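You operate a simulated robot arm through the tools that you are given. There is no shell and no other tool.

You are at the controls of a simulated robot arm. One attempt, no reset.

Task
Move the battery that the FAULT window names into the white slot and get it charging.
Fine: switch the big charger off and lift its yellow bar first; set the battery before the slot, push it home, bar down again, then switch on. The other two stay in. Set down upright: what you pick out.

The check looks at the end state, three seconds after you hand in, the way a careful person would. Anything else that was tipped, shoved, dropped, spilled or broken makes it a failure.

Robot
A 7-joint arm with a two-finger parallel gripper, fixed in place. Base frame: the origin is at the foot of the arm, x ahead of it, y to its left, z up; the work surface is at about z = 0.874. Lengths are in m, angles in rad, forces in N, time in s.
With the tool pointing down near the work surface it reaches from about 0.3 to 0.7 m from the base axis. Its first joint turns from -1.152 to 1.152 rad. Payload 1.57 kg.
The tool frame sits at the grasp point between the pads (the TCP): z along the fingers, y along the line on which they close. The tips reach 0.03 m beyond it. Largest opening 0.11 m; finger width 0.024, thickness 0.012; the body of the gripper, 0.048 by 0.112 m, starts 0.078 m behind the TCP.
Orientation is that of the tool frame in the base frame, as a unit quaternion [w, x, y, z]. With the fingers straight down and closing along the base's y, the tool's x points along the base's -x, its y along +y and its z along -z.

Tools
- The arm moves only by the tool apply_moves. Its argument "deltas" is a list of rows, each a list of 7 numbers: the shift along the tool's x, y, z in m, then the turn, a rotation vector about the tool's x, y, z in rad, then the opening, from 0 (shut) to 1 (fully open). In form: [[dx, dy, dz, wx, wy, wz, fingers], ...]. A call has 1 to 20 rows; each row is the pose to reach, as a shift and turn from the pose commanded when the call began, along the tool's axes at that moment. Each row takes 0.2 s and may step no farther than 0.05 m and 0.15 rad from the row before; otherwise, or with a gripper value out of range, the whole call is refused. Where a pose cannot be reached the arm comes as near as it can. A force on the tool above 70 N (or 10 N above the force at the start of the call, whichever is more), or a blocked arm, ends the call early, and 0.2 s more pass. Each finger travels about 0.108 m/s and halts on what it meets, pressing with about 33 N; the grip force reading is that of the motor and also rises with nothing between the fingers. The clock runs only during rows and for 0.2 s after the last one: add rows that repeat a pose to give the fingers time. It gives the time, the measured TCP pose, the force on the tool (base axes), the opening and the grip force at its end, in the units of the frame above (readings bear some noise), with the torque about the TCP (base axes, N m) and any sound that the robot's microphone picked up, and new pictures: "show" is both (left out), scene, wrist or none.
- Cameras (640 x 400 px; columns grow to the right, rows downward): "scene" is fixed at [0.1797, -0.413, 1.397]; the picture's right is [0.56, -0.83, 0.00], its down [-0.54, -0.36, -0.76] and it looks along [0.63, 0.42, -0.65] (base axes); focal length 249 px, centre (320, 200). "wrist" rides on the gripper at [0.07, 0.016, -0.141] in the tool frame; the picture's right is [-0.23, 0.97, 0.00], its down [-0.86, -0.20, -0.48] and it looks along [-0.47, -0.11, 0.88] (tool axes); focal length 222 px, centre (320, 200). There is no depth. A picture from a camera that has moved, and an enlarged one, comes with that camera's place and axes in the base frame and with its lens.
- enlarge(camera, box): a new picture of the part [left, top, right, bottom] of that camera's present view, enlarged. It takes no simulated time.
- close_job(): hands the job in; it is judged then, once.

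Places have to be worked out from the pictures, the camera data and where the tool is seen. Open the gripper and draw the arm clear of the work before you hand the job in, unless the task says otherwise.

The tools are called by a JSON object that holds its "op" and its "data". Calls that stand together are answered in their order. apply_moves: Moves the arm, as the interface text tells. Its arguments: {"type":"object","properties":{"deltas":{"type":"array"},"show":{"type":"string","enum":["both","scene","wrist","none"]}},"required":["deltas"]} The other tools are called the same way: enlarge (camera, box) takes an enlarged picture of a part of a camera's view; close_job () hands the job in.

At the start:

```text
time: 0.0
position: [0.3992, -0.1484, 1.2331]
orientation: [-0.001, 0.0, 1.0, 0.0]
force: [-0.2, -0.3, -0.1]
moment: [0.01, -0.01, 0.02]
gripper_width: 0.1101
grasp_force: 0.2
```

scene: 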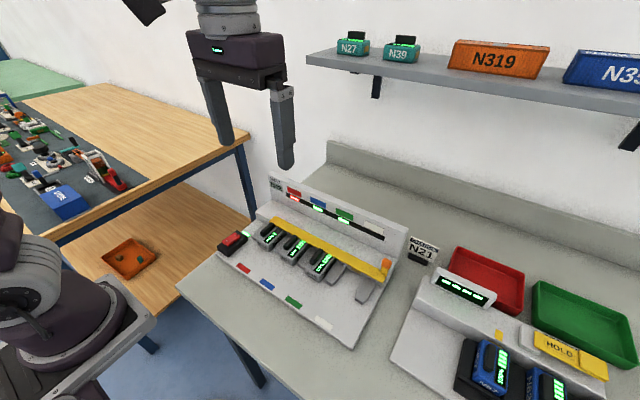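
wrist: 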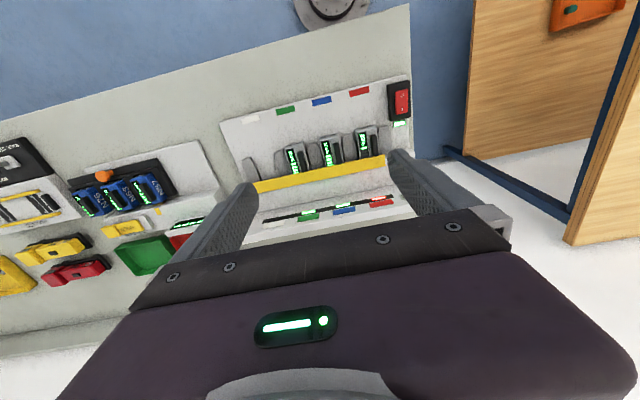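

I'll begin by looking closely at the charger and its surroundings before moving anything.

{"op": "enlarge", "data": {"camera": "scene", "box": [200, 160, 420, 350]}}

{"op": "enlarge", "data": {"camera": "wrist", "box": [210, 70, 430, 260]}}

{"op": "enlarge", "data": {"camera": "scene", "box": [390, 220, 640, 400]}}

{"op": "enlarge", "data": {"camera": "wrist", "box": [0, 120, 240, 320]}}

```text
2.11 times, centred on (310, 255) of scene
camera zoom: at [0.1797, -0.413, 1.397], right [0.56, -0.83, 0.0], down [-0.54, -0.36, -0.76], along [0.63, 0.42, -0.65], focal length 525 px, centre (341, 84)
```

zoom: 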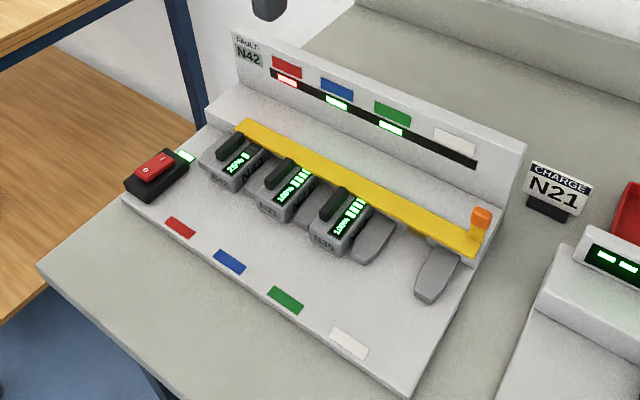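

```text
2.11 times, centred on (320, 165) of wrist
camera zoom: at [0.3289, -0.1321, 1.3722], right [0.23, 0.97, 0.0], down [0.86, -0.2, 0.48], along [0.47, -0.11, -0.88], focal length 468 px, centre (320, 274)
```

zoom: 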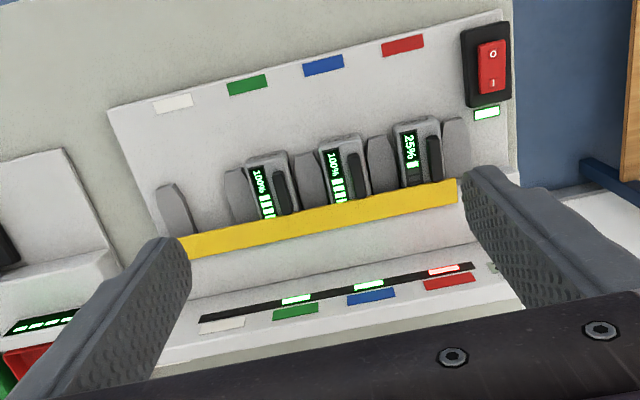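

```text
2.22 times, centred on (515, 310) of scene
camera zoom: at [0.1797, -0.413, 1.397], right [0.56, -0.83, 0.0], down [-0.54, -0.36, -0.76], along [0.63, 0.42, -0.65], focal length 554 px, centre (-113, -44)
```

zoom: 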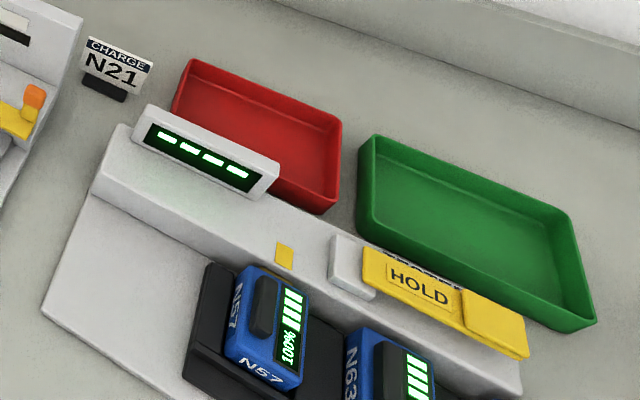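

```text
2.00 times, centred on (120, 220) of wrist
camera zoom: at [0.3289, -0.1321, 1.3722], right [0.23, 0.97, 0.0], down [0.86, -0.2, 0.48], along [0.47, -0.11, -0.88], focal length 444 px, centre (720, 160)
```

zoom: 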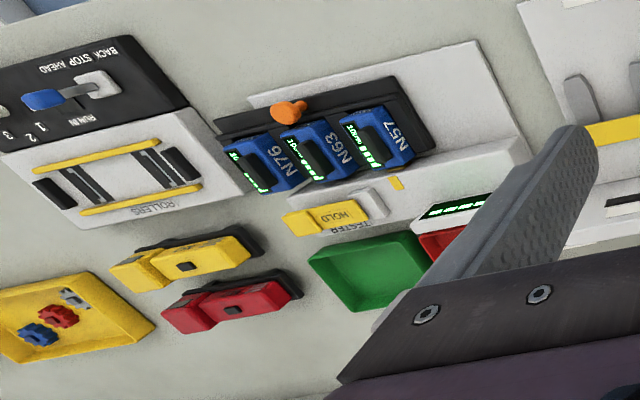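

The FAULT window seems to read N42, and a distractor sign says CHARGE N21. I'll enlarge further to confirm the labels and see how the charger is built.

{"op": "enlarge", "data": {"camera": "scene", "box": [260, 165, 330, 215]}}

{"op": "enlarge", "data": {"camera": "scene", "box": [210, 215, 340, 295]}}

{"op": "enlarge", "data": {"camera": "scene", "box": [310, 220, 410, 310]}}

{"op": "enlarge", "data": {"camera": "wrist", "box": [270, 80, 420, 180]}}

```text
8.00 times, centred on (295, 190) of scene
camera zoom: at [0.1797, -0.413, 1.397], right [0.56, -0.83, 0.0], down [-0.54, -0.36, -0.76], along [0.63, 0.42, -0.65], focal length 1995 px, centre (520, 280)
```

zoom: 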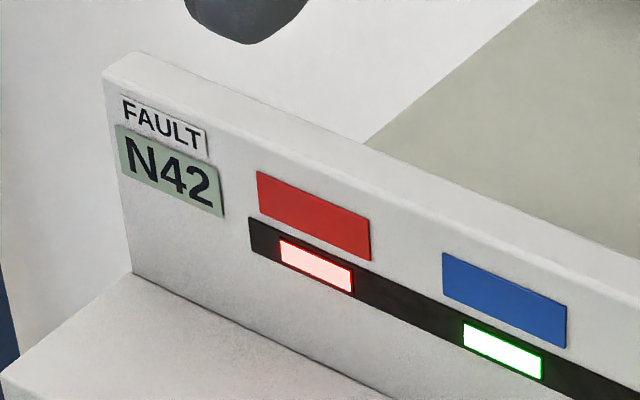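

```text
4.92 times, centred on (275, 255) of scene
camera zoom: at [0.1797, -0.413, 1.397], right [0.56, -0.83, 0.0], down [-0.54, -0.36, -0.76], along [0.63, 0.42, -0.65], focal length 1228 px, centre (542, -71)
```

zoom: 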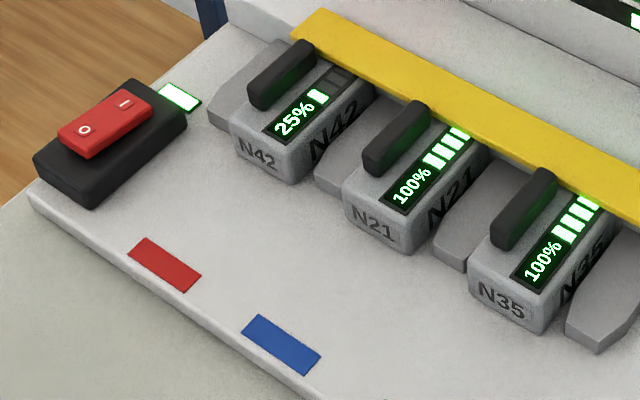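

```text
4.44 times, centred on (360, 265) of scene
camera zoom: at [0.1797, -0.413, 1.397], right [0.56, -0.83, 0.0], down [-0.54, -0.36, -0.76], along [0.63, 0.42, -0.65], focal length 1108 px, centre (142, -89)
```

zoom: 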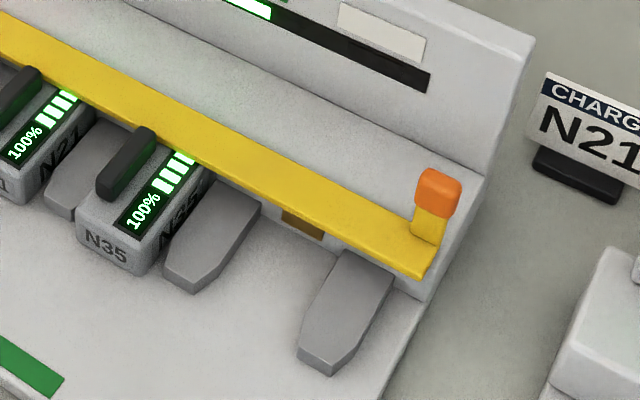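

```text
4.00 times, centred on (345, 130) of wrist
camera zoom: at [0.3289, -0.1321, 1.3722], right [0.23, 0.97, 0.0], down [0.86, -0.2, 0.48], along [0.47, -0.11, -0.88], focal length 888 px, centre (220, 480)
```

zoom: 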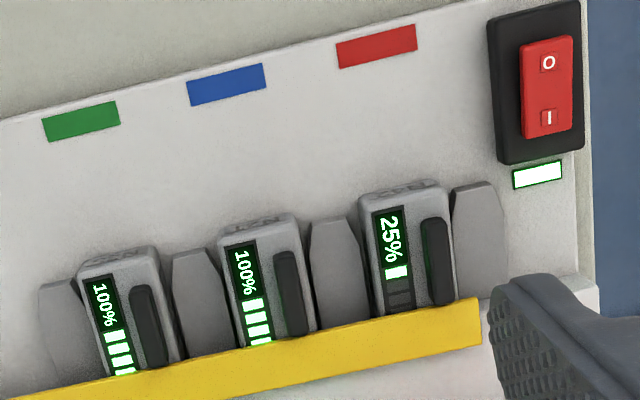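

FAULT says N42, which is the battery in the red slot (25 %, red lamp). From the two views the charger looks square to the base, with its front edge at x≈0.356. I put the rocker near (0.404, 0.014, 0.90) and the white slot centre near y≈-0.298. I'll move the camera back and to the right to study the yellow bar and its hinge.

{"op": "apply_moves", "data": {"deltas": [[0.03, -0.03, 0.02, 0, 0, 0, 1], [0.06, -0.06, 0.04, 0, 0, 0, 1], [0.09, -0.09, 0.06, 0, 0, 0, 1], [0.11, -0.11, 0.08, 0, 0, 0, 1]], "show": "both"}}

```text
time: 1.0
position: [0.2894, -0.2576, 1.1509]
orientation: [-0.001, -0.001, 1.0, 0.001]
force: [-0.2, -0.5, 0.9]
moment: [0.01, -0.05, -0.01]
gripper_width: 0.1099
grasp_force: 0.0
camera wrist: at [0.2185, -0.2414, 1.2913], right [0.23, 0.97, 0.0], down [0.86, -0.2, 0.48], along [0.47, -0.11, -0.88], focal length 222 px, centre (320, 200)
```

scene: 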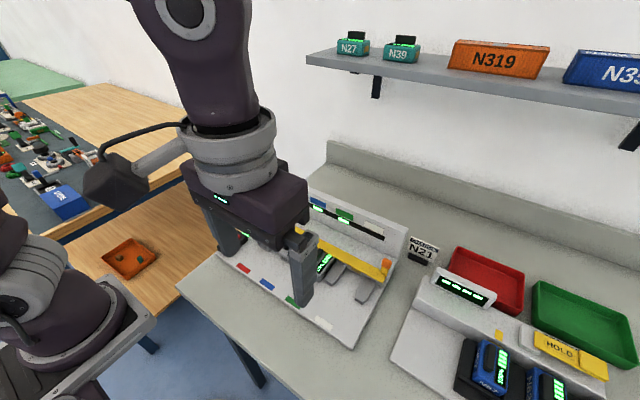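
wrist: 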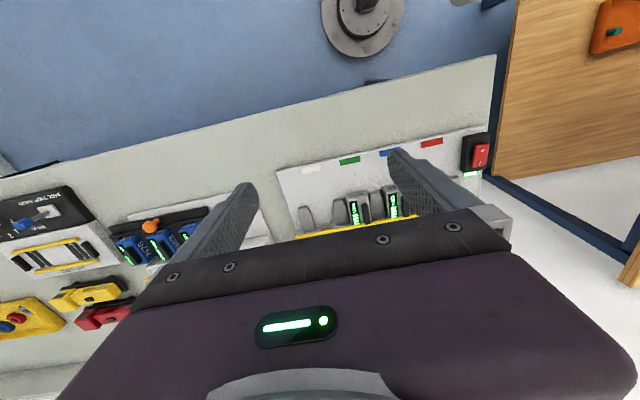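

The gripper blocks the bar from here. I'll move forward at the same height so the bar's right end and knob fall in the upper half of the wrist picture.

{"op": "apply_moves", "data": {"deltas": [[-0.045, 0, 0, 0, 0, 0, 1], [-0.09, 0, 0.0, 0, 0, 0, 1], [-0.135, -0.02, 0.0, 0, 0, 0, 1], [-0.17, -0.04, 0.01, 0, 0, 0, 1]], "show": "wrist"}}

```text
time: 2.0
position: [0.4623, -0.2957, 1.1436]
orientation: [0.0, -0.001, 1.0, 0.0]
force: [-0.5, 0.9, -1.3]
moment: [0.02, 0.02, 0.01]
gripper_width: 0.1097
grasp_force: 0.0
camera wrist: at [0.3906, -0.2802, 1.2839], right [0.23, 0.97, 0.0], down [0.86, -0.2, 0.48], along [0.47, -0.11, -0.88], focal length 222 px, centre (320, 200)
```

wrist: 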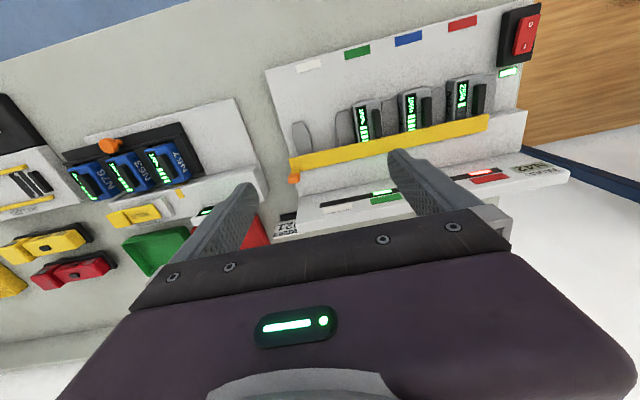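

{"op": "enlarge", "data": {"camera": "wrist", "box": [255, 100, 415, 200]}}

{"op": "enlarge", "data": {"camera": "wrist", "box": [400, 60, 560, 160]}}

{"op": "enlarge", "data": {"camera": "scene", "box": [300, 190, 420, 270]}}

```text
4.00 times, centred on (335, 150) of wrist
camera zoom: at [0.3906, -0.2802, 1.2839], right [0.23, 0.97, 0.0], down [0.86, -0.2, 0.48], along [0.47, -0.11, -0.88], focal length 888 px, centre (260, 400)
```

zoom: 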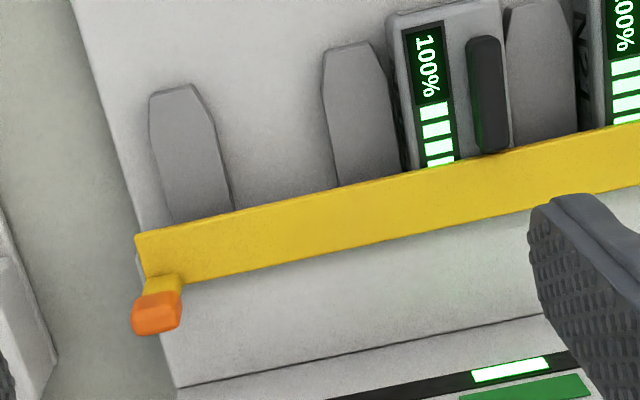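

```text
4.00 times, centred on (480, 110) of wrist
camera zoom: at [0.3906, -0.2802, 1.2839], right [0.23, 0.97, 0.0], down [0.86, -0.2, 0.48], along [0.47, -0.11, -0.88], focal length 888 px, centre (-320, 560)
```

zoom: 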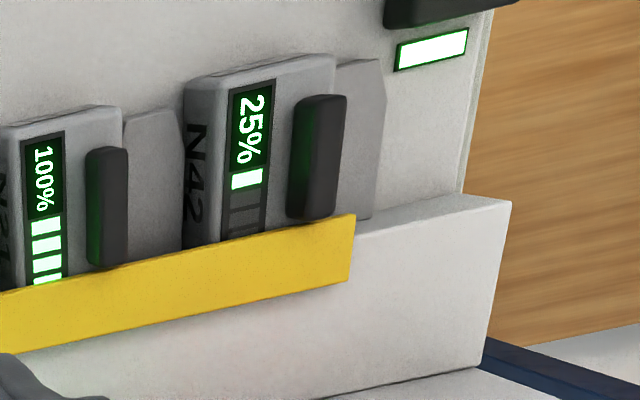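

```text
5.00 times, centred on (360, 230) of scene
camera zoom: at [0.1797, -0.413, 1.397], right [0.56, -0.83, 0.0], down [-0.54, -0.36, -0.76], along [0.63, 0.42, -0.65], focal length 1247 px, centre (120, 50)
```

zoom: 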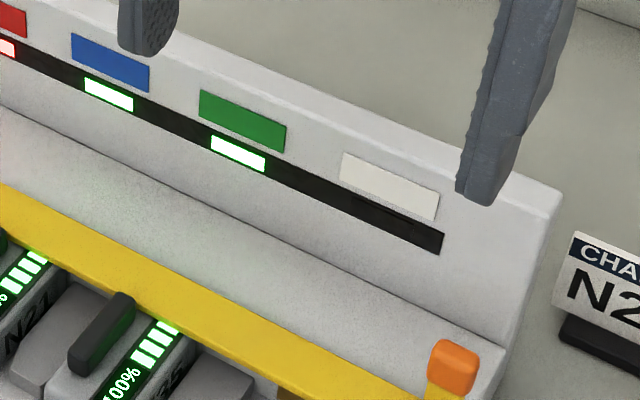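

The bar is a thin yellow plate along y, from about -0.035 to -0.363 at x≈0.495–0.52. An orange knob stands on its right rear end near (0.518, -0.354, 0.952). The switch comes first, so I'll move over the rocker with the gripper shut and look at the bar's left end on the way.

{"op": "apply_moves", "data": {"deltas": [[0.01, 0.045, 0.005, 0, 0, 0, 0.6], [0.02, 0.09, 0.01, 0, 0, 0, 0.3], [0.03, 0.135, 0.02, 0, 0, 0, 0], [0.04, 0.18, 0.03, 0, 0, 0, 0], [0.05, 0.225, 0.04, 0, 0, 0, 0], [0.06, 0.27, 0.05, 0, 0, 0, 0], [0.073, 0.31, 0.06, 0, 0, 0, 0]], "show": "both"}}

```text
time: 3.6
position: [0.3867, 0.0136, 1.0835]
orientation: [0.0, 0.0, 1.0, 0.0]
force: [1.1, -0.7, 0.5]
moment: [-0.01, -0.03, 0.03]
gripper_width: 0.0003
grasp_force: 21.2
camera wrist: at [0.3157, 0.0293, 1.2233], right [0.23, 0.97, 0.0], down [0.85, -0.2, 0.48], along [0.47, -0.11, -0.88], focal length 222 px, centre (320, 200)
```

scene: 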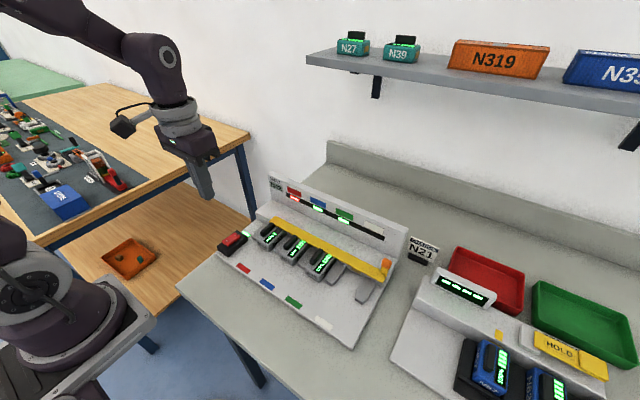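
wrist: 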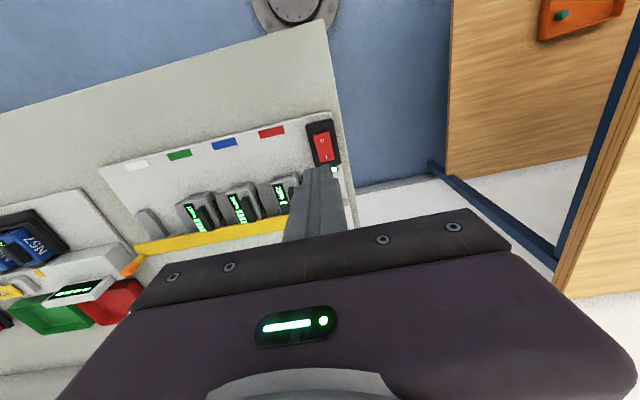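

The gripper is shut and over the switch. I'll enlarge to refine the rocker's place before pressing its "O" end.

{"op": "enlarge", "data": {"camera": "wrist", "box": [270, 100, 390, 190]}}

{"op": "enlarge", "data": {"camera": "scene", "box": [200, 215, 300, 280]}}

```text
4.44 times, centred on (330, 145) of wrist
camera zoom: at [0.3157, 0.0293, 1.2233], right [0.23, 0.97, 0.0], down [0.85, -0.2, 0.48], along [0.47, -0.11, -0.88], focal length 987 px, centre (276, 444)
```

zoom: 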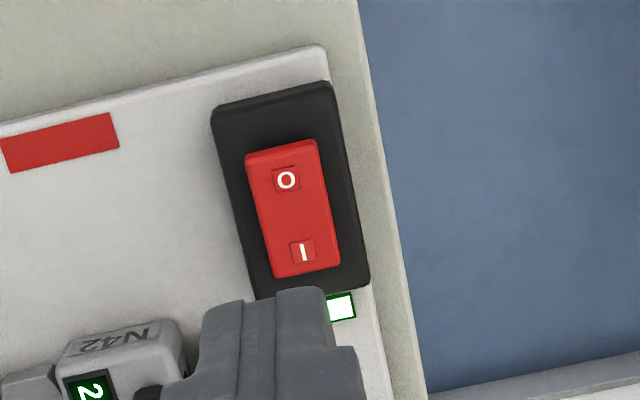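

```text
6.15 times, centred on (250, 248) of scene
camera zoom: at [0.1797, -0.413, 1.3971], right [0.56, -0.83, 0.0], down [-0.54, -0.36, -0.76], along [0.63, 0.42, -0.65], focal length 1534 px, centre (751, -92)
```

zoom: 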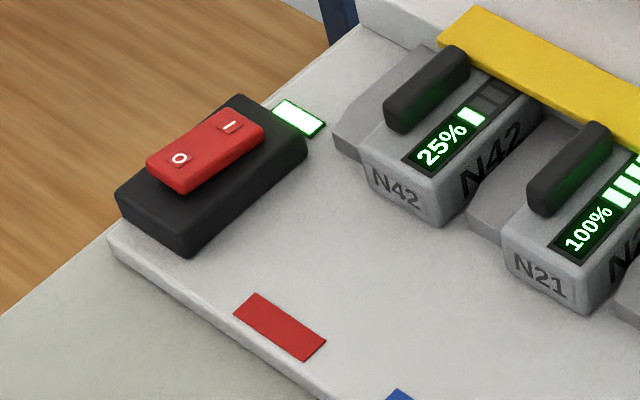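

The "O" end stands proud, so the switch is on, with its label at about (0.392, 0.015, 0.903). I'll descend to just above that end.

{"op": "apply_moves", "data": {"deltas": [[0, 0.001, 0.045, 0, 0, 0, 0], [0, 0.001, 0.09, 0, 0, 0, 0], [0, 0.001, 0.13, 0, 0, 0, 0], [0, 0.001, 0.14, 0, 0, 0, 0], [0, 0.001, 0.144, 0, 0, 0, 0]], "show": "both"}}

```text
time: 4.8
position: [0.385, 0.0119, 0.9379]
orientation: [0.0, 0.0, 1.0, 0.0]
force: [0.0, 0.4, -0.2]
moment: [-0.02, -0.02, 0.01]
gripper_width: 0.0001
grasp_force: 21.6
camera wrist: at [0.3151, 0.0288, 1.0774], right [0.23, 0.97, 0.0], down [0.86, -0.2, 0.48], along [0.47, -0.11, -0.88], focal length 222 px, centre (320, 200)
```

scene: 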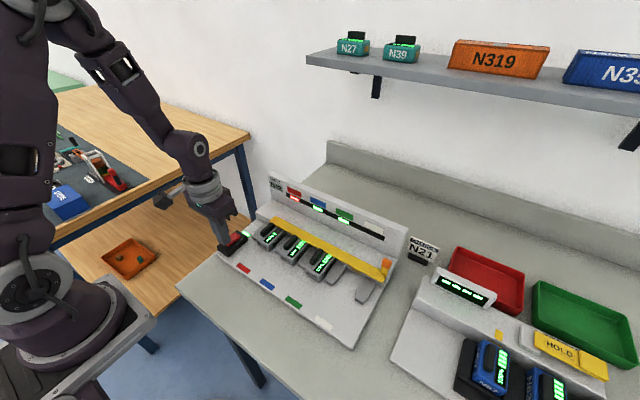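
wrist: 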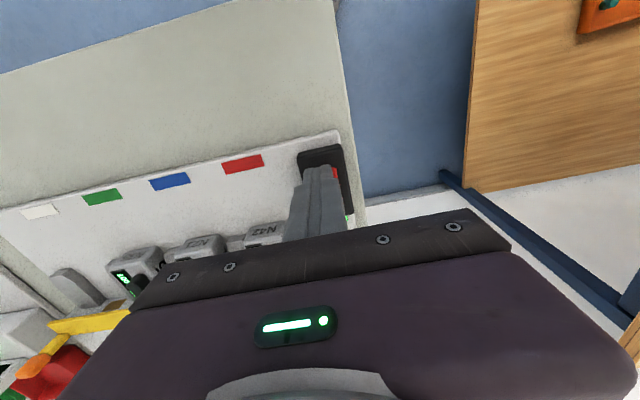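

{"op": "enlarge", "data": {"camera": "scene", "box": [190, 200, 280, 270]}}

{"op": "enlarge", "data": {"camera": "wrist", "box": [270, 130, 370, 220]}}

```text
5.71 times, centred on (235, 235) of scene
camera zoom: at [0.1797, -0.413, 1.397], right [0.56, -0.83, 0.0], down [-0.54, -0.36, -0.76], along [0.63, 0.42, -0.65], focal length 1425 px, centre (806, 0)
```

zoom: 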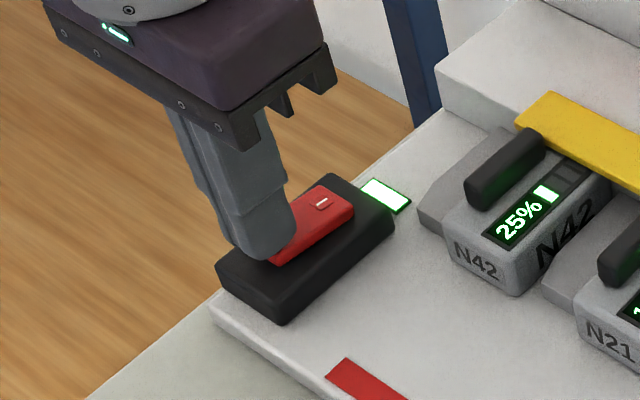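

```text
4.44 times, centred on (320, 175) of wrist
camera zoom: at [0.3151, 0.0288, 1.0774], right [0.23, 0.97, 0.0], down [0.86, -0.2, 0.48], along [0.47, -0.11, -0.88], focal length 987 px, centre (320, 311)
```

zoom: 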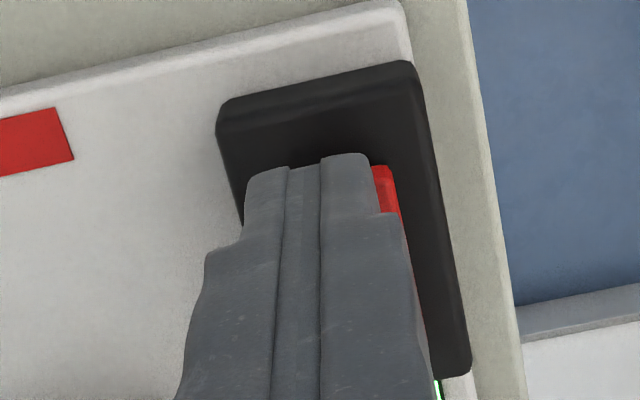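

The tips sit right over the "O" end. I'll press down in small steps and watch the force.

{"op": "apply_moves", "data": {"deltas": [[-0.001, 0.001, 0.004, 0, 0, 0, 0], [-0.001, 0.001, 0.007, 0, 0, 0, 0], [-0.001, 0.001, 0.01, 0, 0, 0, 0]], "show": "scene"}}

```text
time: 5.6
position: [0.3875, 0.0147, 0.9312]
orientation: [0.002, -0.001, 1.0, 0.0]
force: [-9.0, 1.9, 26.7]
moment: [0.06, -0.04, -0.08]
gripper_width: 0.0
grasp_force: 21.6
stopped in row 3: the force on the tool passed its limit at 92 N (the readings are from after the stop); the commanded pose is now the measured one
```

scene: 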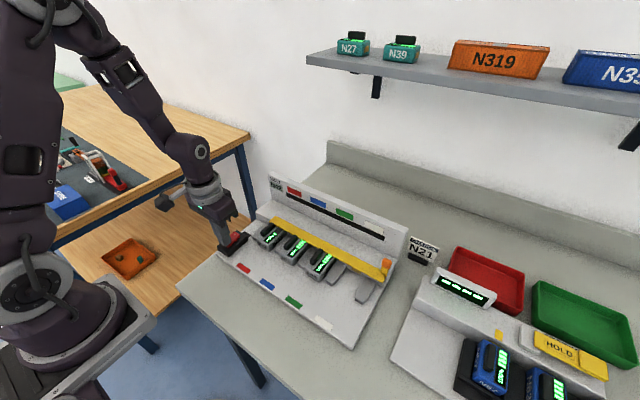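

The slot lamps on the back panel have gone dark. I'll lift off and check the rocker's state.

{"op": "apply_moves", "data": {"deltas": [[0, 0, -0.03, 0, 0, 0, 0], [0, 0, -0.08, 0, 0, 0, 0], [0, -0.02, -0.12, 0, 0, 0, 0], [0, -0.04, -0.16, 0, 0, 0, 0.3]], "show": "both"}}

{"op": "enlarge", "data": {"camera": "scene", "box": [200, 170, 300, 280]}}

{"op": "enlarge", "data": {"camera": "wrist", "box": [240, 90, 400, 230]}}

```text
time: 6.6
position: [0.3876, -0.0272, 1.0908]
orientation: [0.0, -0.001, 1.0, 0.0]
force: [-0.8, -0.7, 0.0]
moment: [-0.01, 0.01, -0.03]
gripper_width: 0.0328
grasp_force: 0.0
camera wrist: at [0.3166, -0.0113, 1.2306], right [0.23, 0.97, 0.0], down [0.85, -0.2, 0.48], along [0.47, -0.11, -0.88], focal length 222 px, centre (320, 200)
```

scene: 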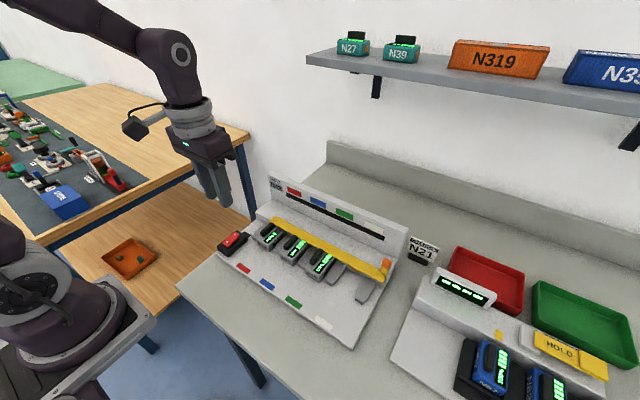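
wrist: 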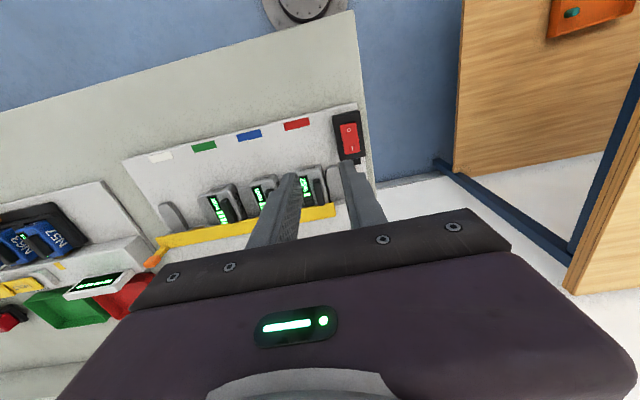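

```text
3.64 times, centred on (250, 225) of scene
camera zoom: at [0.1797, -0.413, 1.397], right [0.56, -0.83, 0.0], down [-0.54, -0.36, -0.76], along [0.63, 0.42, -0.65], focal length 907 px, centre (574, 109)
```

zoom: 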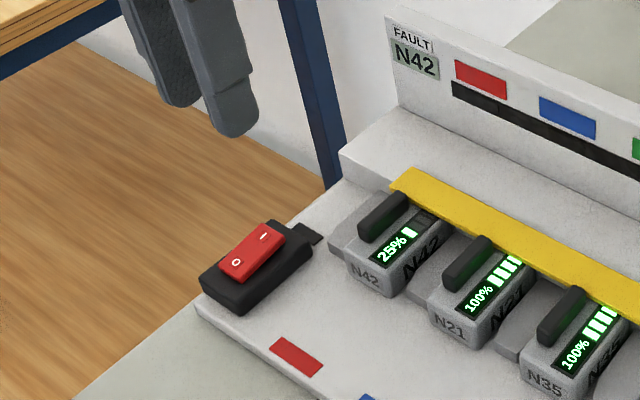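

```text
2.86 times, centred on (320, 160) of wrist
camera zoom: at [0.3166, -0.0113, 1.2306], right [0.23, 0.97, 0.0], down [0.85, -0.2, 0.48], along [0.47, -0.11, -0.88], focal length 635 px, centre (320, 314)
```

zoom: 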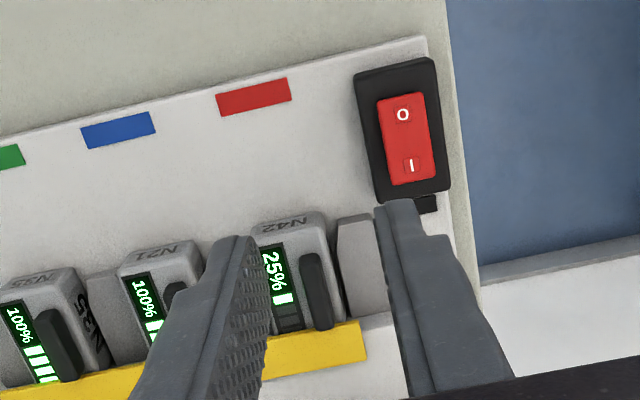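

The switch is off: the "I" end is up and all lamps are dark. Next I'll look closely at the bar's left end from the left, with the fingers shut so they don't block the view, to learn which way it hinges.

{"op": "apply_moves", "data": {"deltas": [[-0.03, 0.035, 0, 0, 0, 0, 0], [-0.06, 0.07, 0, 0, 0, 0, 0], [-0.082, 0.107, 0, 0, 0, 0, 0]], "show": "wrist"}}

{"op": "enlarge", "data": {"camera": "wrist", "box": [180, 130, 300, 220]}}

```text
time: 7.4
position: [0.4702, 0.0816, 1.0916]
orientation: [0.001, 0.0, 1.0, 0.001]
force: [0.1, 0.3, 0.2]
moment: [-0.02, 0.02, 0.0]
gripper_width: 0.0
grasp_force: 21.1
camera wrist: at [0.3995, 0.0978, 1.2317], right [0.23, 0.97, 0.0], down [0.85, -0.2, 0.48], along [0.47, -0.11, -0.88], focal length 222 px, centre (320, 200)
```

wrist: 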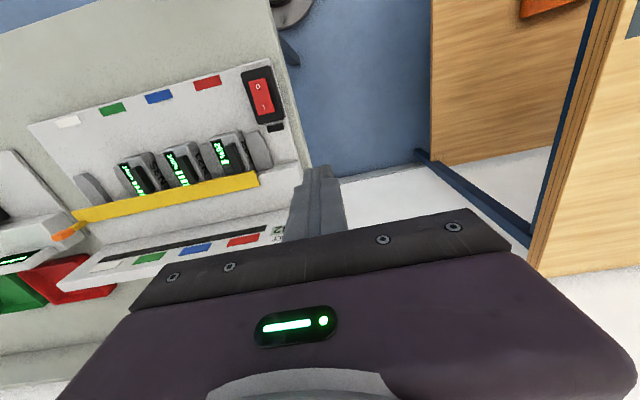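

```text
4.44 times, centred on (240, 175) of wrist
camera zoom: at [0.3995, 0.0978, 1.2317], right [0.23, 0.97, 0.0], down [0.85, -0.2, 0.48], along [0.47, -0.11, -0.88], focal length 987 px, centre (676, 311)
```

zoom: 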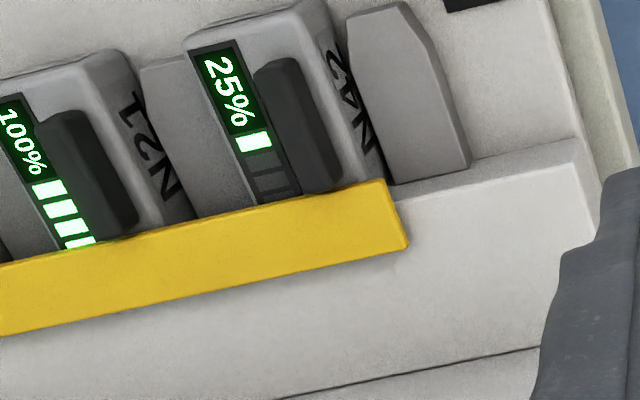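

The left end shows no visible pivot, and the bar overhangs the block's front edge. I'll re-check the knob end from this viewpoint to triangulate it.

{"op": "enlarge", "data": {"camera": "wrist", "box": [40, 180, 140, 260]}}

{"op": "enlarge", "data": {"camera": "scene", "box": [360, 245, 410, 290]}}

```text
5.00 times, centred on (90, 220) of wrist
camera zoom: at [0.3995, 0.0978, 1.2317], right [0.23, 0.97, 0.0], down [0.85, -0.2, 0.48], along [0.47, -0.11, -0.88], focal length 1111 px, centre (1470, 100)
```

zoom: 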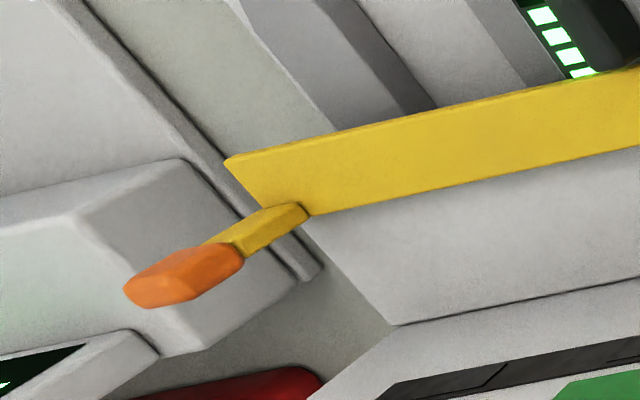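

```text
8.89 times, centred on (385, 268) of scene
camera zoom: at [0.1797, -0.413, 1.3971], right [0.56, -0.83, 0.0], down [-0.54, -0.36, -0.76], along [0.63, 0.42, -0.65], focal length 2216 px, centre (-258, -400)
```

zoom: 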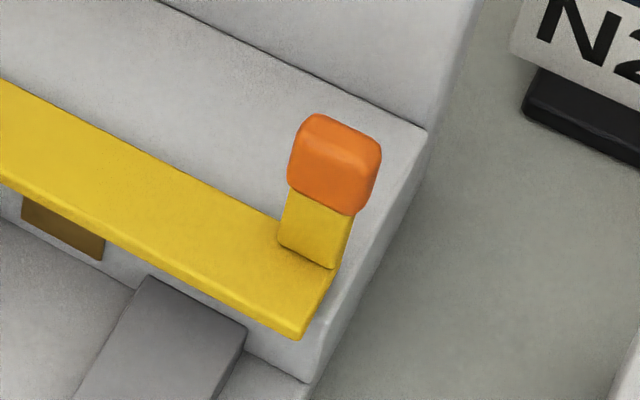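

The knob is at about (0.519, -0.353, 0.947), on a short riser at the bar's free right end, so the bar probably swings up about its left end. I'll turn the tool 90° so the fingers close along x, which lets the knob pivot in the pads, and come above the knob.

{"op": "apply_moves", "data": {"deltas": [[-0.004, -0.04, 0.0, 0, 0, 0.1428, 0.2], [-0.009, -0.079, 0.0, 0, 0, 0.2856, 0.5], [-0.013, -0.119, 0.0, 0, 0, 0.4284, 0.5], [-0.018, -0.158, 0.005, 0, 0, 0.5712, 0.5], [-0.022, -0.198, 0.005, 0, 0, 0.714, 0.5], [-0.027, -0.237, 0.01, 0, 0, 0.8568, 0.5], [-0.031, -0.277, 0.01, 0, 0, 0.9996, 0.5], [-0.036, -0.316, 0.015, 0, 0, 1.1424, 0.5], [-0.04, -0.356, 0.015, 0, 0, 1.2852, 0.5], [-0.045, -0.395, 0.02, 0, 0, 1.428, 0.5], [-0.049, -0.4346, 0.02, 0, 0, 1.5708, 0.5]], "show": "both"}}

```text
time: 9.8
position: [0.5184, -0.3533, 1.0688]
orientation: [-0.001, 0.707, 0.707, 0.001]
force: [-0.4, 0.2, -0.3]
moment: [0.04, 0.01, 0.02]
gripper_width: 0.055
grasp_force: 0.1
camera wrist: at [0.5334, -0.2835, 1.2094], right [0.97, -0.23, 0.0], down [-0.2, -0.86, 0.48], along [-0.11, -0.46, -0.88], focal length 222 px, centre (320, 200)
```

scene: 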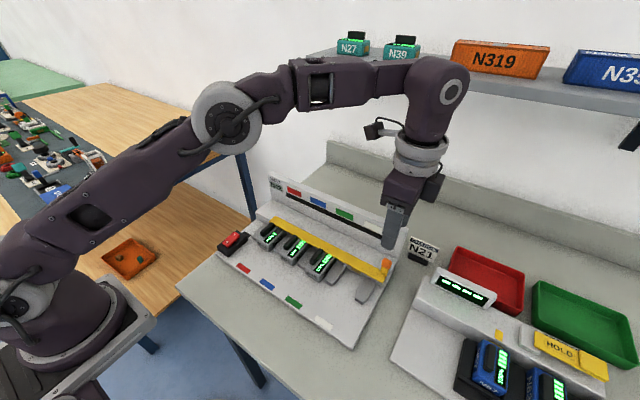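
wrist: 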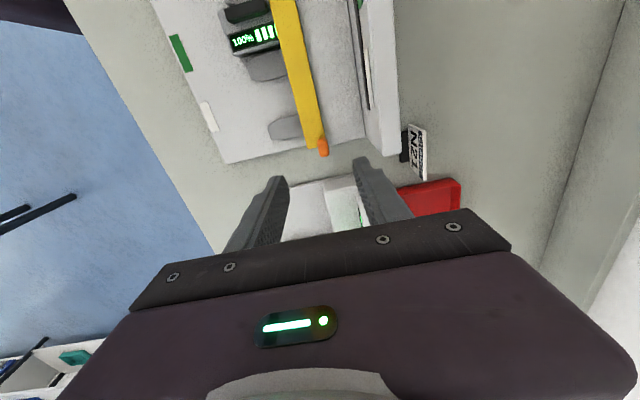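

{"op": "enlarge", "data": {"camera": "wrist", "box": [260, 90, 420, 200]}}

{"op": "enlarge", "data": {"camera": "scene", "box": [340, 200, 440, 300]}}

```text
3.64 times, centred on (340, 145) of wrist
camera zoom: at [0.5334, -0.2835, 1.2094], right [0.97, -0.23, 0.0], down [-0.2, -0.86, 0.48], along [-0.11, -0.46, -0.88], focal length 808 px, centre (247, 400)
```

zoom: 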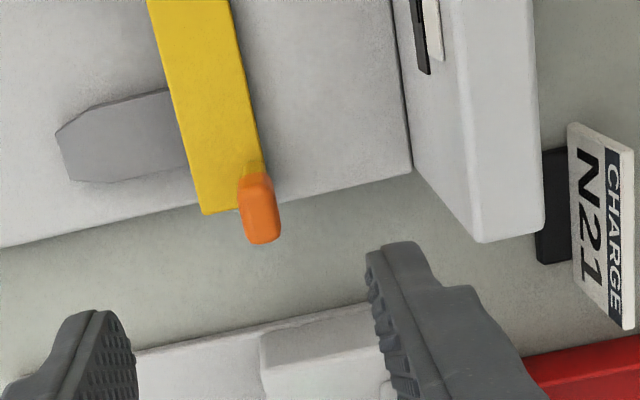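

```text
4.00 times, centred on (390, 250) of scene
camera zoom: at [0.1798, -0.413, 1.397], right [0.56, -0.83, 0.0], down [-0.54, -0.36, -0.76], along [0.63, 0.42, -0.65], focal length 997 px, centre (40, 0)
```

zoom: 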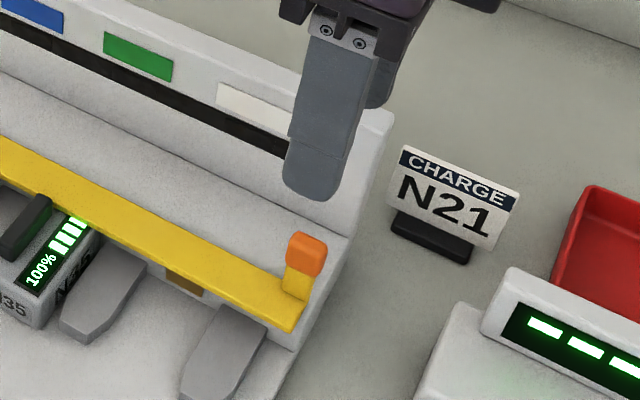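

The knob centre from this view is (0.521, -0.354), about 14 mm wide along x. I'll narrow the opening to 0.044, shift 2 mm toward +x and lower around the knob, keeping the tips just above the bar.

{"op": "apply_moves", "data": {"deltas": [[0, 0.002, 0.03, 0, 0, 0, 0.4], [0, 0.002, 0.07, 0, 0, 0, 0.4], [0, 0.002, 0.1, 0, 0, 0, 0.4], [0, 0.002, 0.112, 0, 0, 0, 0.4]], "show": "both"}}

{"op": "enlarge", "data": {"camera": "scene", "box": [340, 210, 440, 300]}}

{"op": "enlarge", "data": {"camera": "wrist", "box": [250, 120, 390, 220]}}

```text
time: 10.8
position: [0.523, -0.3531, 0.9586]
orientation: [0.001, 0.707, 0.708, 0.0]
force: [0.0, 0.7, -0.5]
moment: [-0.02, -0.03, -0.04]
gripper_width: 0.0439
grasp_force: 0.1
camera wrist: at [0.5366, -0.2831, 1.0996], right [0.97, -0.23, 0.0], down [-0.2, -0.86, 0.48], along [-0.11, -0.47, -0.88], focal length 222 px, centre (320, 200)
```

scene: 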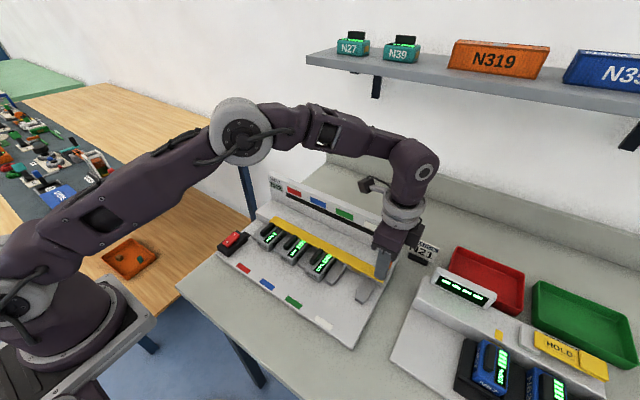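
wrist: 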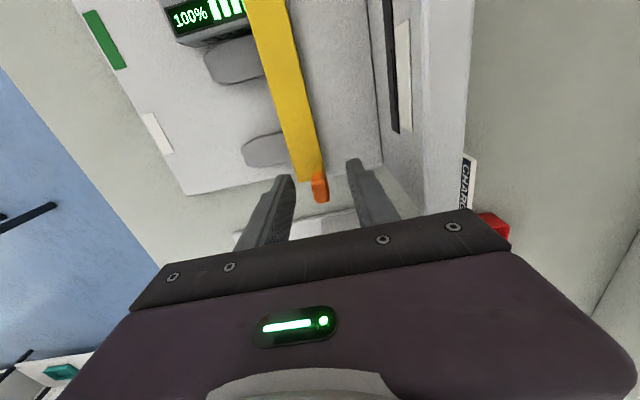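

```text
4.44 times, centred on (390, 255) of scene
camera zoom: at [0.1797, -0.413, 1.397], right [0.56, -0.83, 0.0], down [-0.54, -0.36, -0.76], along [0.63, 0.42, -0.65], focal length 1108 px, centre (9, -44)
```

zoom: 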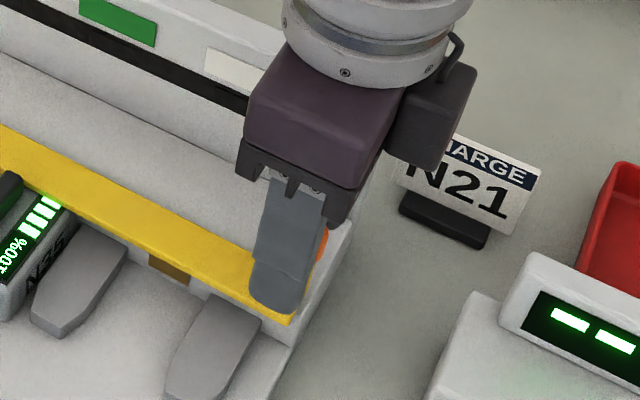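

```text
4.00 times, centred on (320, 170) of wrist
camera zoom: at [0.5366, -0.2831, 1.0996], right [0.97, -0.23, 0.0], down [-0.2, -0.86, 0.48], along [-0.11, -0.47, -0.88], focal length 888 px, centre (320, 320)
```

zoom: 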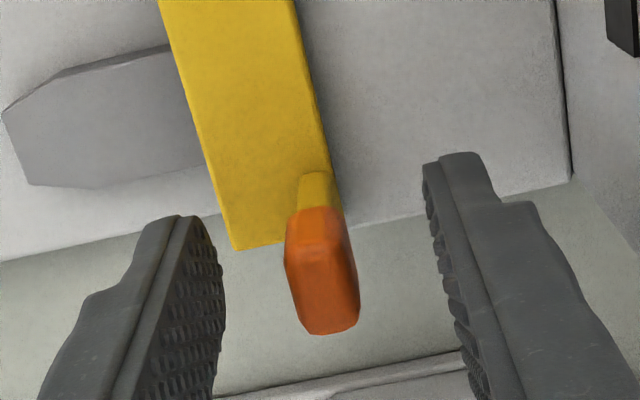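

The knob is between the pads and nearly centred. I'll close on it.

{"op": "apply_moves", "data": {"deltas": [[0, -0.001, 0, 0, 0, 0, 0.2], [0, -0.001, 0, 0, 0, 0, 0.0], [0, -0.001, 0, 0, 0, 0, 0.0], [0, -0.001, 0, 0, 0, 0, 0.0]], "show": "wrist"}}

```text
time: 11.8
position: [0.5216, -0.3531, 0.959]
orientation: [0.002, 0.706, 0.708, 0.002]
force: [15.9, -3.9, -5.9]
moment: [-0.65, -0.42, -0.17]
gripper_width: 0.0118
grasp_force: 29.4
camera wrist: at [0.5362, -0.2833, 1.0996], right [0.97, -0.23, 0.0], down [-0.2, -0.86, 0.48], along [-0.1, -0.47, -0.88], focal length 222 px, centre (320, 200)
```

wrist: 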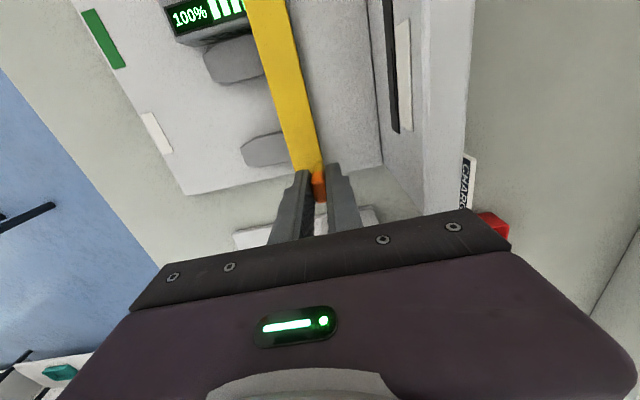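

Gripped (11.8 mm wide), with a 16 N side load along +x. I'll shift 1.5 mm toward +x to relax it and try a small lift to see how the bar moves.

{"op": "apply_moves", "data": {"deltas": [[0, 0.0015, 0, 0, 0, 0, 0.0], [0, 0.0015, -0.002, 0, 0, 0, 0.0], [0, 0.0015, -0.005, 0, 0, 0, 0.0]], "show": "both"}}

{"op": "enlarge", "data": {"camera": "scene", "box": [260, 200, 420, 300]}}

```text
time: 12.6
position: [0.5215, -0.3517, 0.9632]
orientation: [0.0, 0.706, 0.708, 0.001]
force: [10.1, -0.2, -18.5]
moment: [0.07, -0.48, -0.15]
gripper_width: 0.0117
grasp_force: 28.8
camera wrist: at [0.5371, -0.2831, 1.1037], right [0.97, -0.23, 0.0], down [-0.2, -0.86, 0.48], along [-0.11, -0.46, -0.88], focal length 222 px, centre (320, 200)
```

scene: 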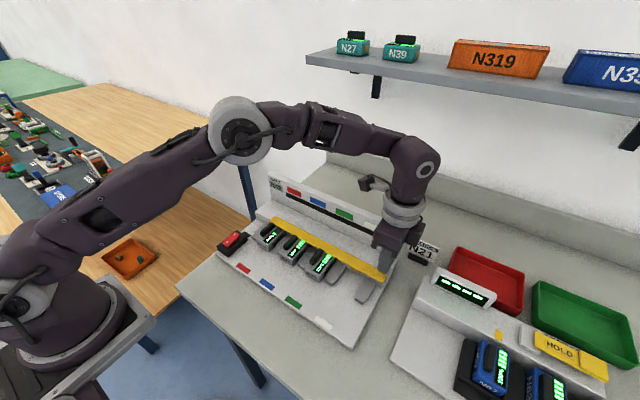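
wrist: 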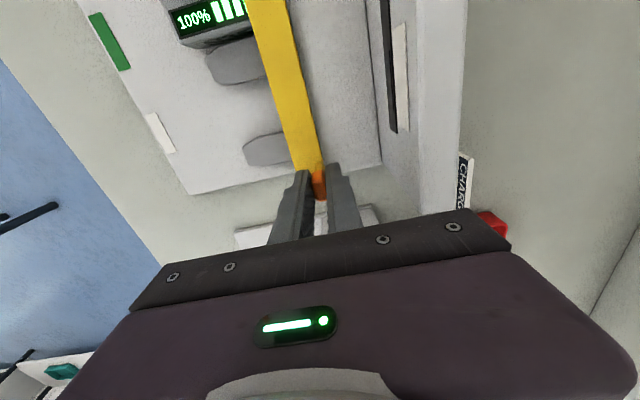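

```text
4.00 times, centred on (340, 250) of scene
camera zoom: at [0.1803, -0.4132, 1.3969], right [0.56, -0.83, 0.0], down [-0.54, -0.36, -0.76], along [0.63, 0.42, -0.65], focal length 997 px, centre (240, 0)
```

zoom: 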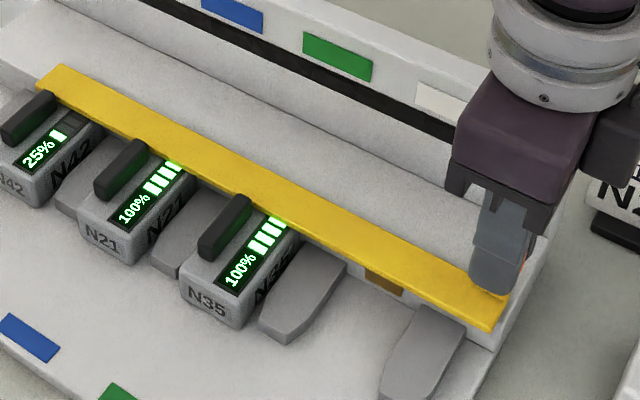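

The 4 mm lift gave about 18 N of downward load. I'll lift a few millimetres more and compare the bar against the fixed block.

{"op": "apply_moves", "data": {"deltas": [[0, 0.001, -0.003, 0, 0, 0, 0.0], [0, 0.001, -0.006, 0, 0, 0, 0.0], [0, 0.001, -0.009, 0, 0, 0, 0.0]], "show": "both"}}

{"op": "enlarge", "data": {"camera": "scene", "box": [260, 200, 420, 300]}}

{"op": "enlarge", "data": {"camera": "wrist", "box": [230, 80, 390, 220]}}

```text
time: 13.4
position: [0.5228, -0.3528, 0.973]
orientation: [0.0, 0.707, 0.707, 0.0]
force: [3.6, 2.4, -18.8]
moment: [0.11, -0.13, -0.06]
gripper_width: 0.012
grasp_force: 30.1
camera wrist: at [0.537, -0.2834, 1.1132], right [0.97, -0.23, 0.0], down [-0.2, -0.86, 0.48], along [-0.11, -0.46, -0.88], focal length 222 px, centre (320, 200)
```

scene: 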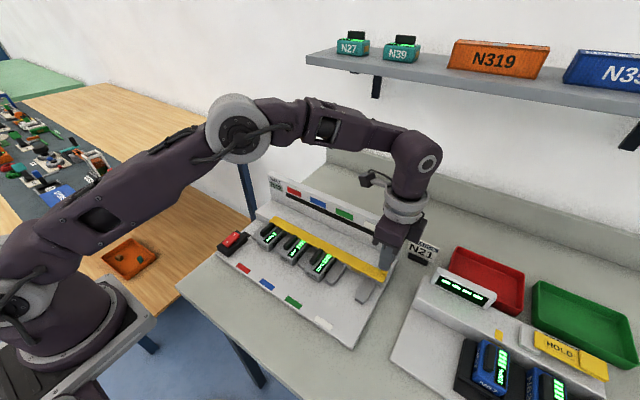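
wrist: 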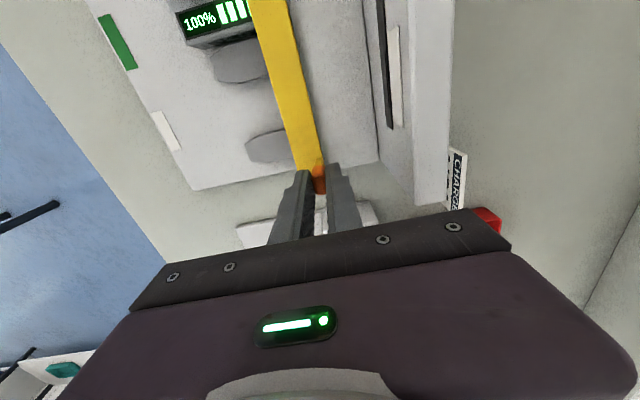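

```text
4.00 times, centred on (340, 250) of scene
camera zoom: at [0.1801, -0.4132, 1.3969], right [0.56, -0.83, 0.0], down [-0.54, -0.36, -0.76], along [0.63, 0.42, -0.65], focal length 997 px, centre (240, 0)
```

zoom: 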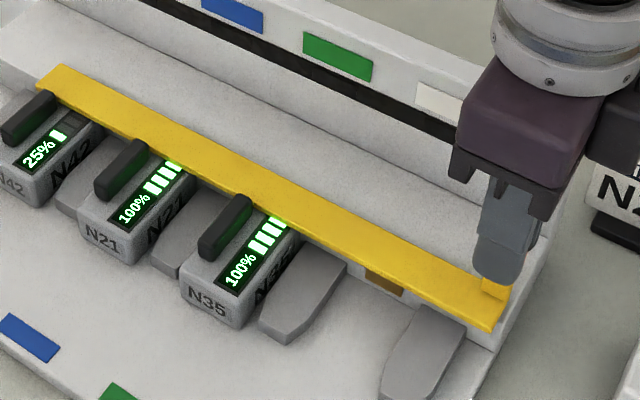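

```text
2.86 times, centred on (310, 150) of wrist
camera zoom: at [0.537, -0.2834, 1.1132], right [0.97, -0.23, 0.0], down [-0.2, -0.86, 0.48], along [-0.11, -0.46, -0.88], focal length 635 px, centre (349, 343)
```

zoom: 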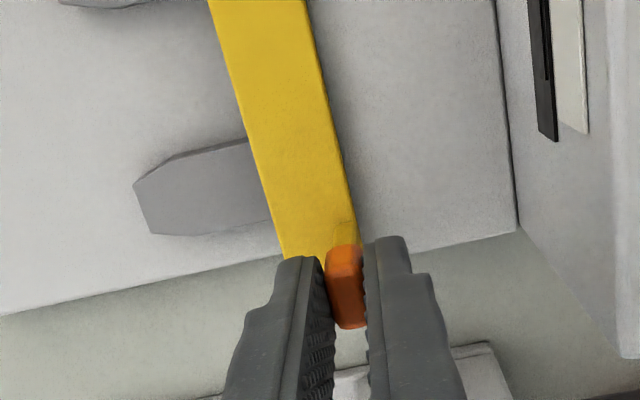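

The scene shows the bar hasn't risen. The pads slid up the knob, so it does not pivot about its left end. The knob stands right over the bar's rear edge, so the bar likely hinges along that edge and the knob is a lever to push back. I'll test with a small +x shift.

{"op": "apply_moves", "data": {"deltas": [[0, 0.003, 0.003, 0, 0, 0, 0.0], [0, 0.006, 0.003, 0, 0, 0, 0.0], [0, 0.009, 0.003, 0, 0, 0, 0.0]], "show": "both"}}

{"op": "enlarge", "data": {"camera": "scene", "box": [260, 200, 420, 300]}}

{"op": "enlarge", "data": {"camera": "wrist", "box": [230, 80, 390, 220]}}

```text
time: 14.2
position: [0.5298, -0.3534, 0.9702]
orientation: [0.001, 0.707, 0.707, 0.0]
force: [-14.8, 5.7, 15.5]
moment: [0.25, 1.03, 0.0]
gripper_width: 0.0154
grasp_force: 31.2
camera wrist: at [0.5453, -0.2837, 1.1108], right [0.97, -0.23, 0.0], down [-0.2, -0.85, 0.48], along [-0.11, -0.47, -0.88], focal length 222 px, centre (320, 200)
```

scene: 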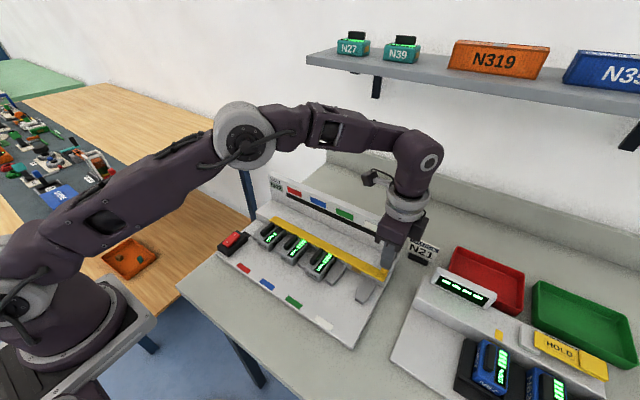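
wrist: 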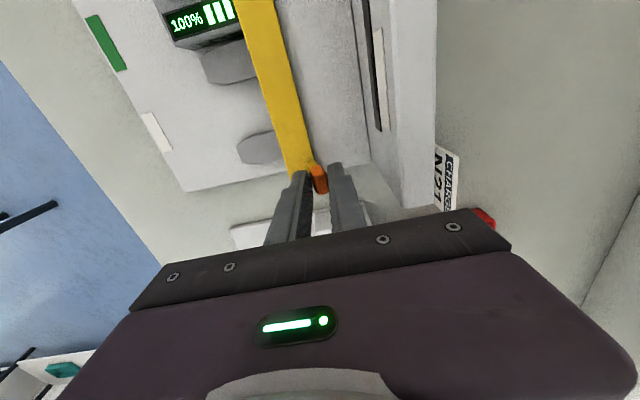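

```text
4.00 times, centred on (340, 250) of scene
camera zoom: at [0.1791, -0.4127, 1.3972], right [0.56, -0.83, 0.0], down [-0.54, -0.36, -0.76], along [0.63, 0.42, -0.65], focal length 997 px, centre (240, 0)
```

zoom: 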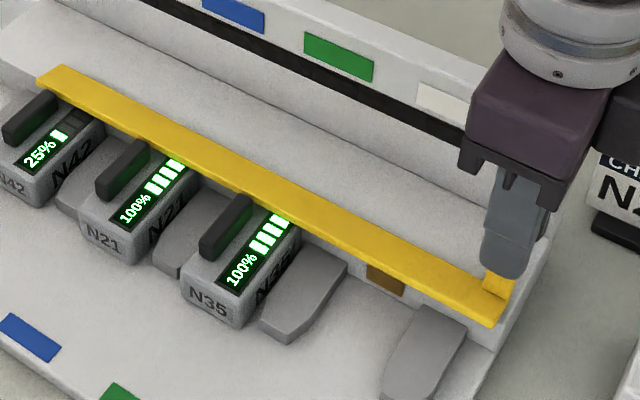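

```text
2.86 times, centred on (310, 150) of wrist
camera zoom: at [0.5453, -0.2837, 1.1108], right [0.97, -0.23, 0.0], down [-0.2, -0.85, 0.48], along [-0.11, -0.47, -0.88], focal length 635 px, centre (349, 343)
```

zoom: 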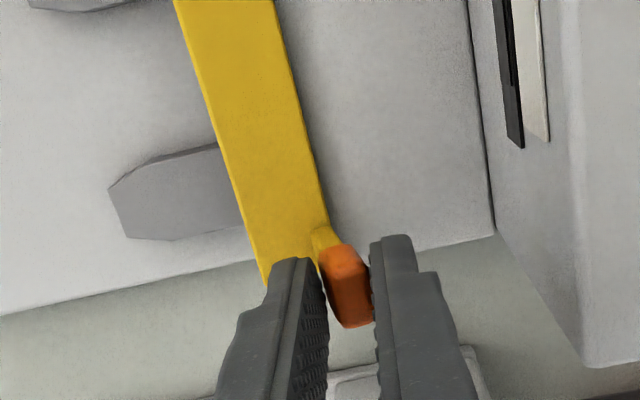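

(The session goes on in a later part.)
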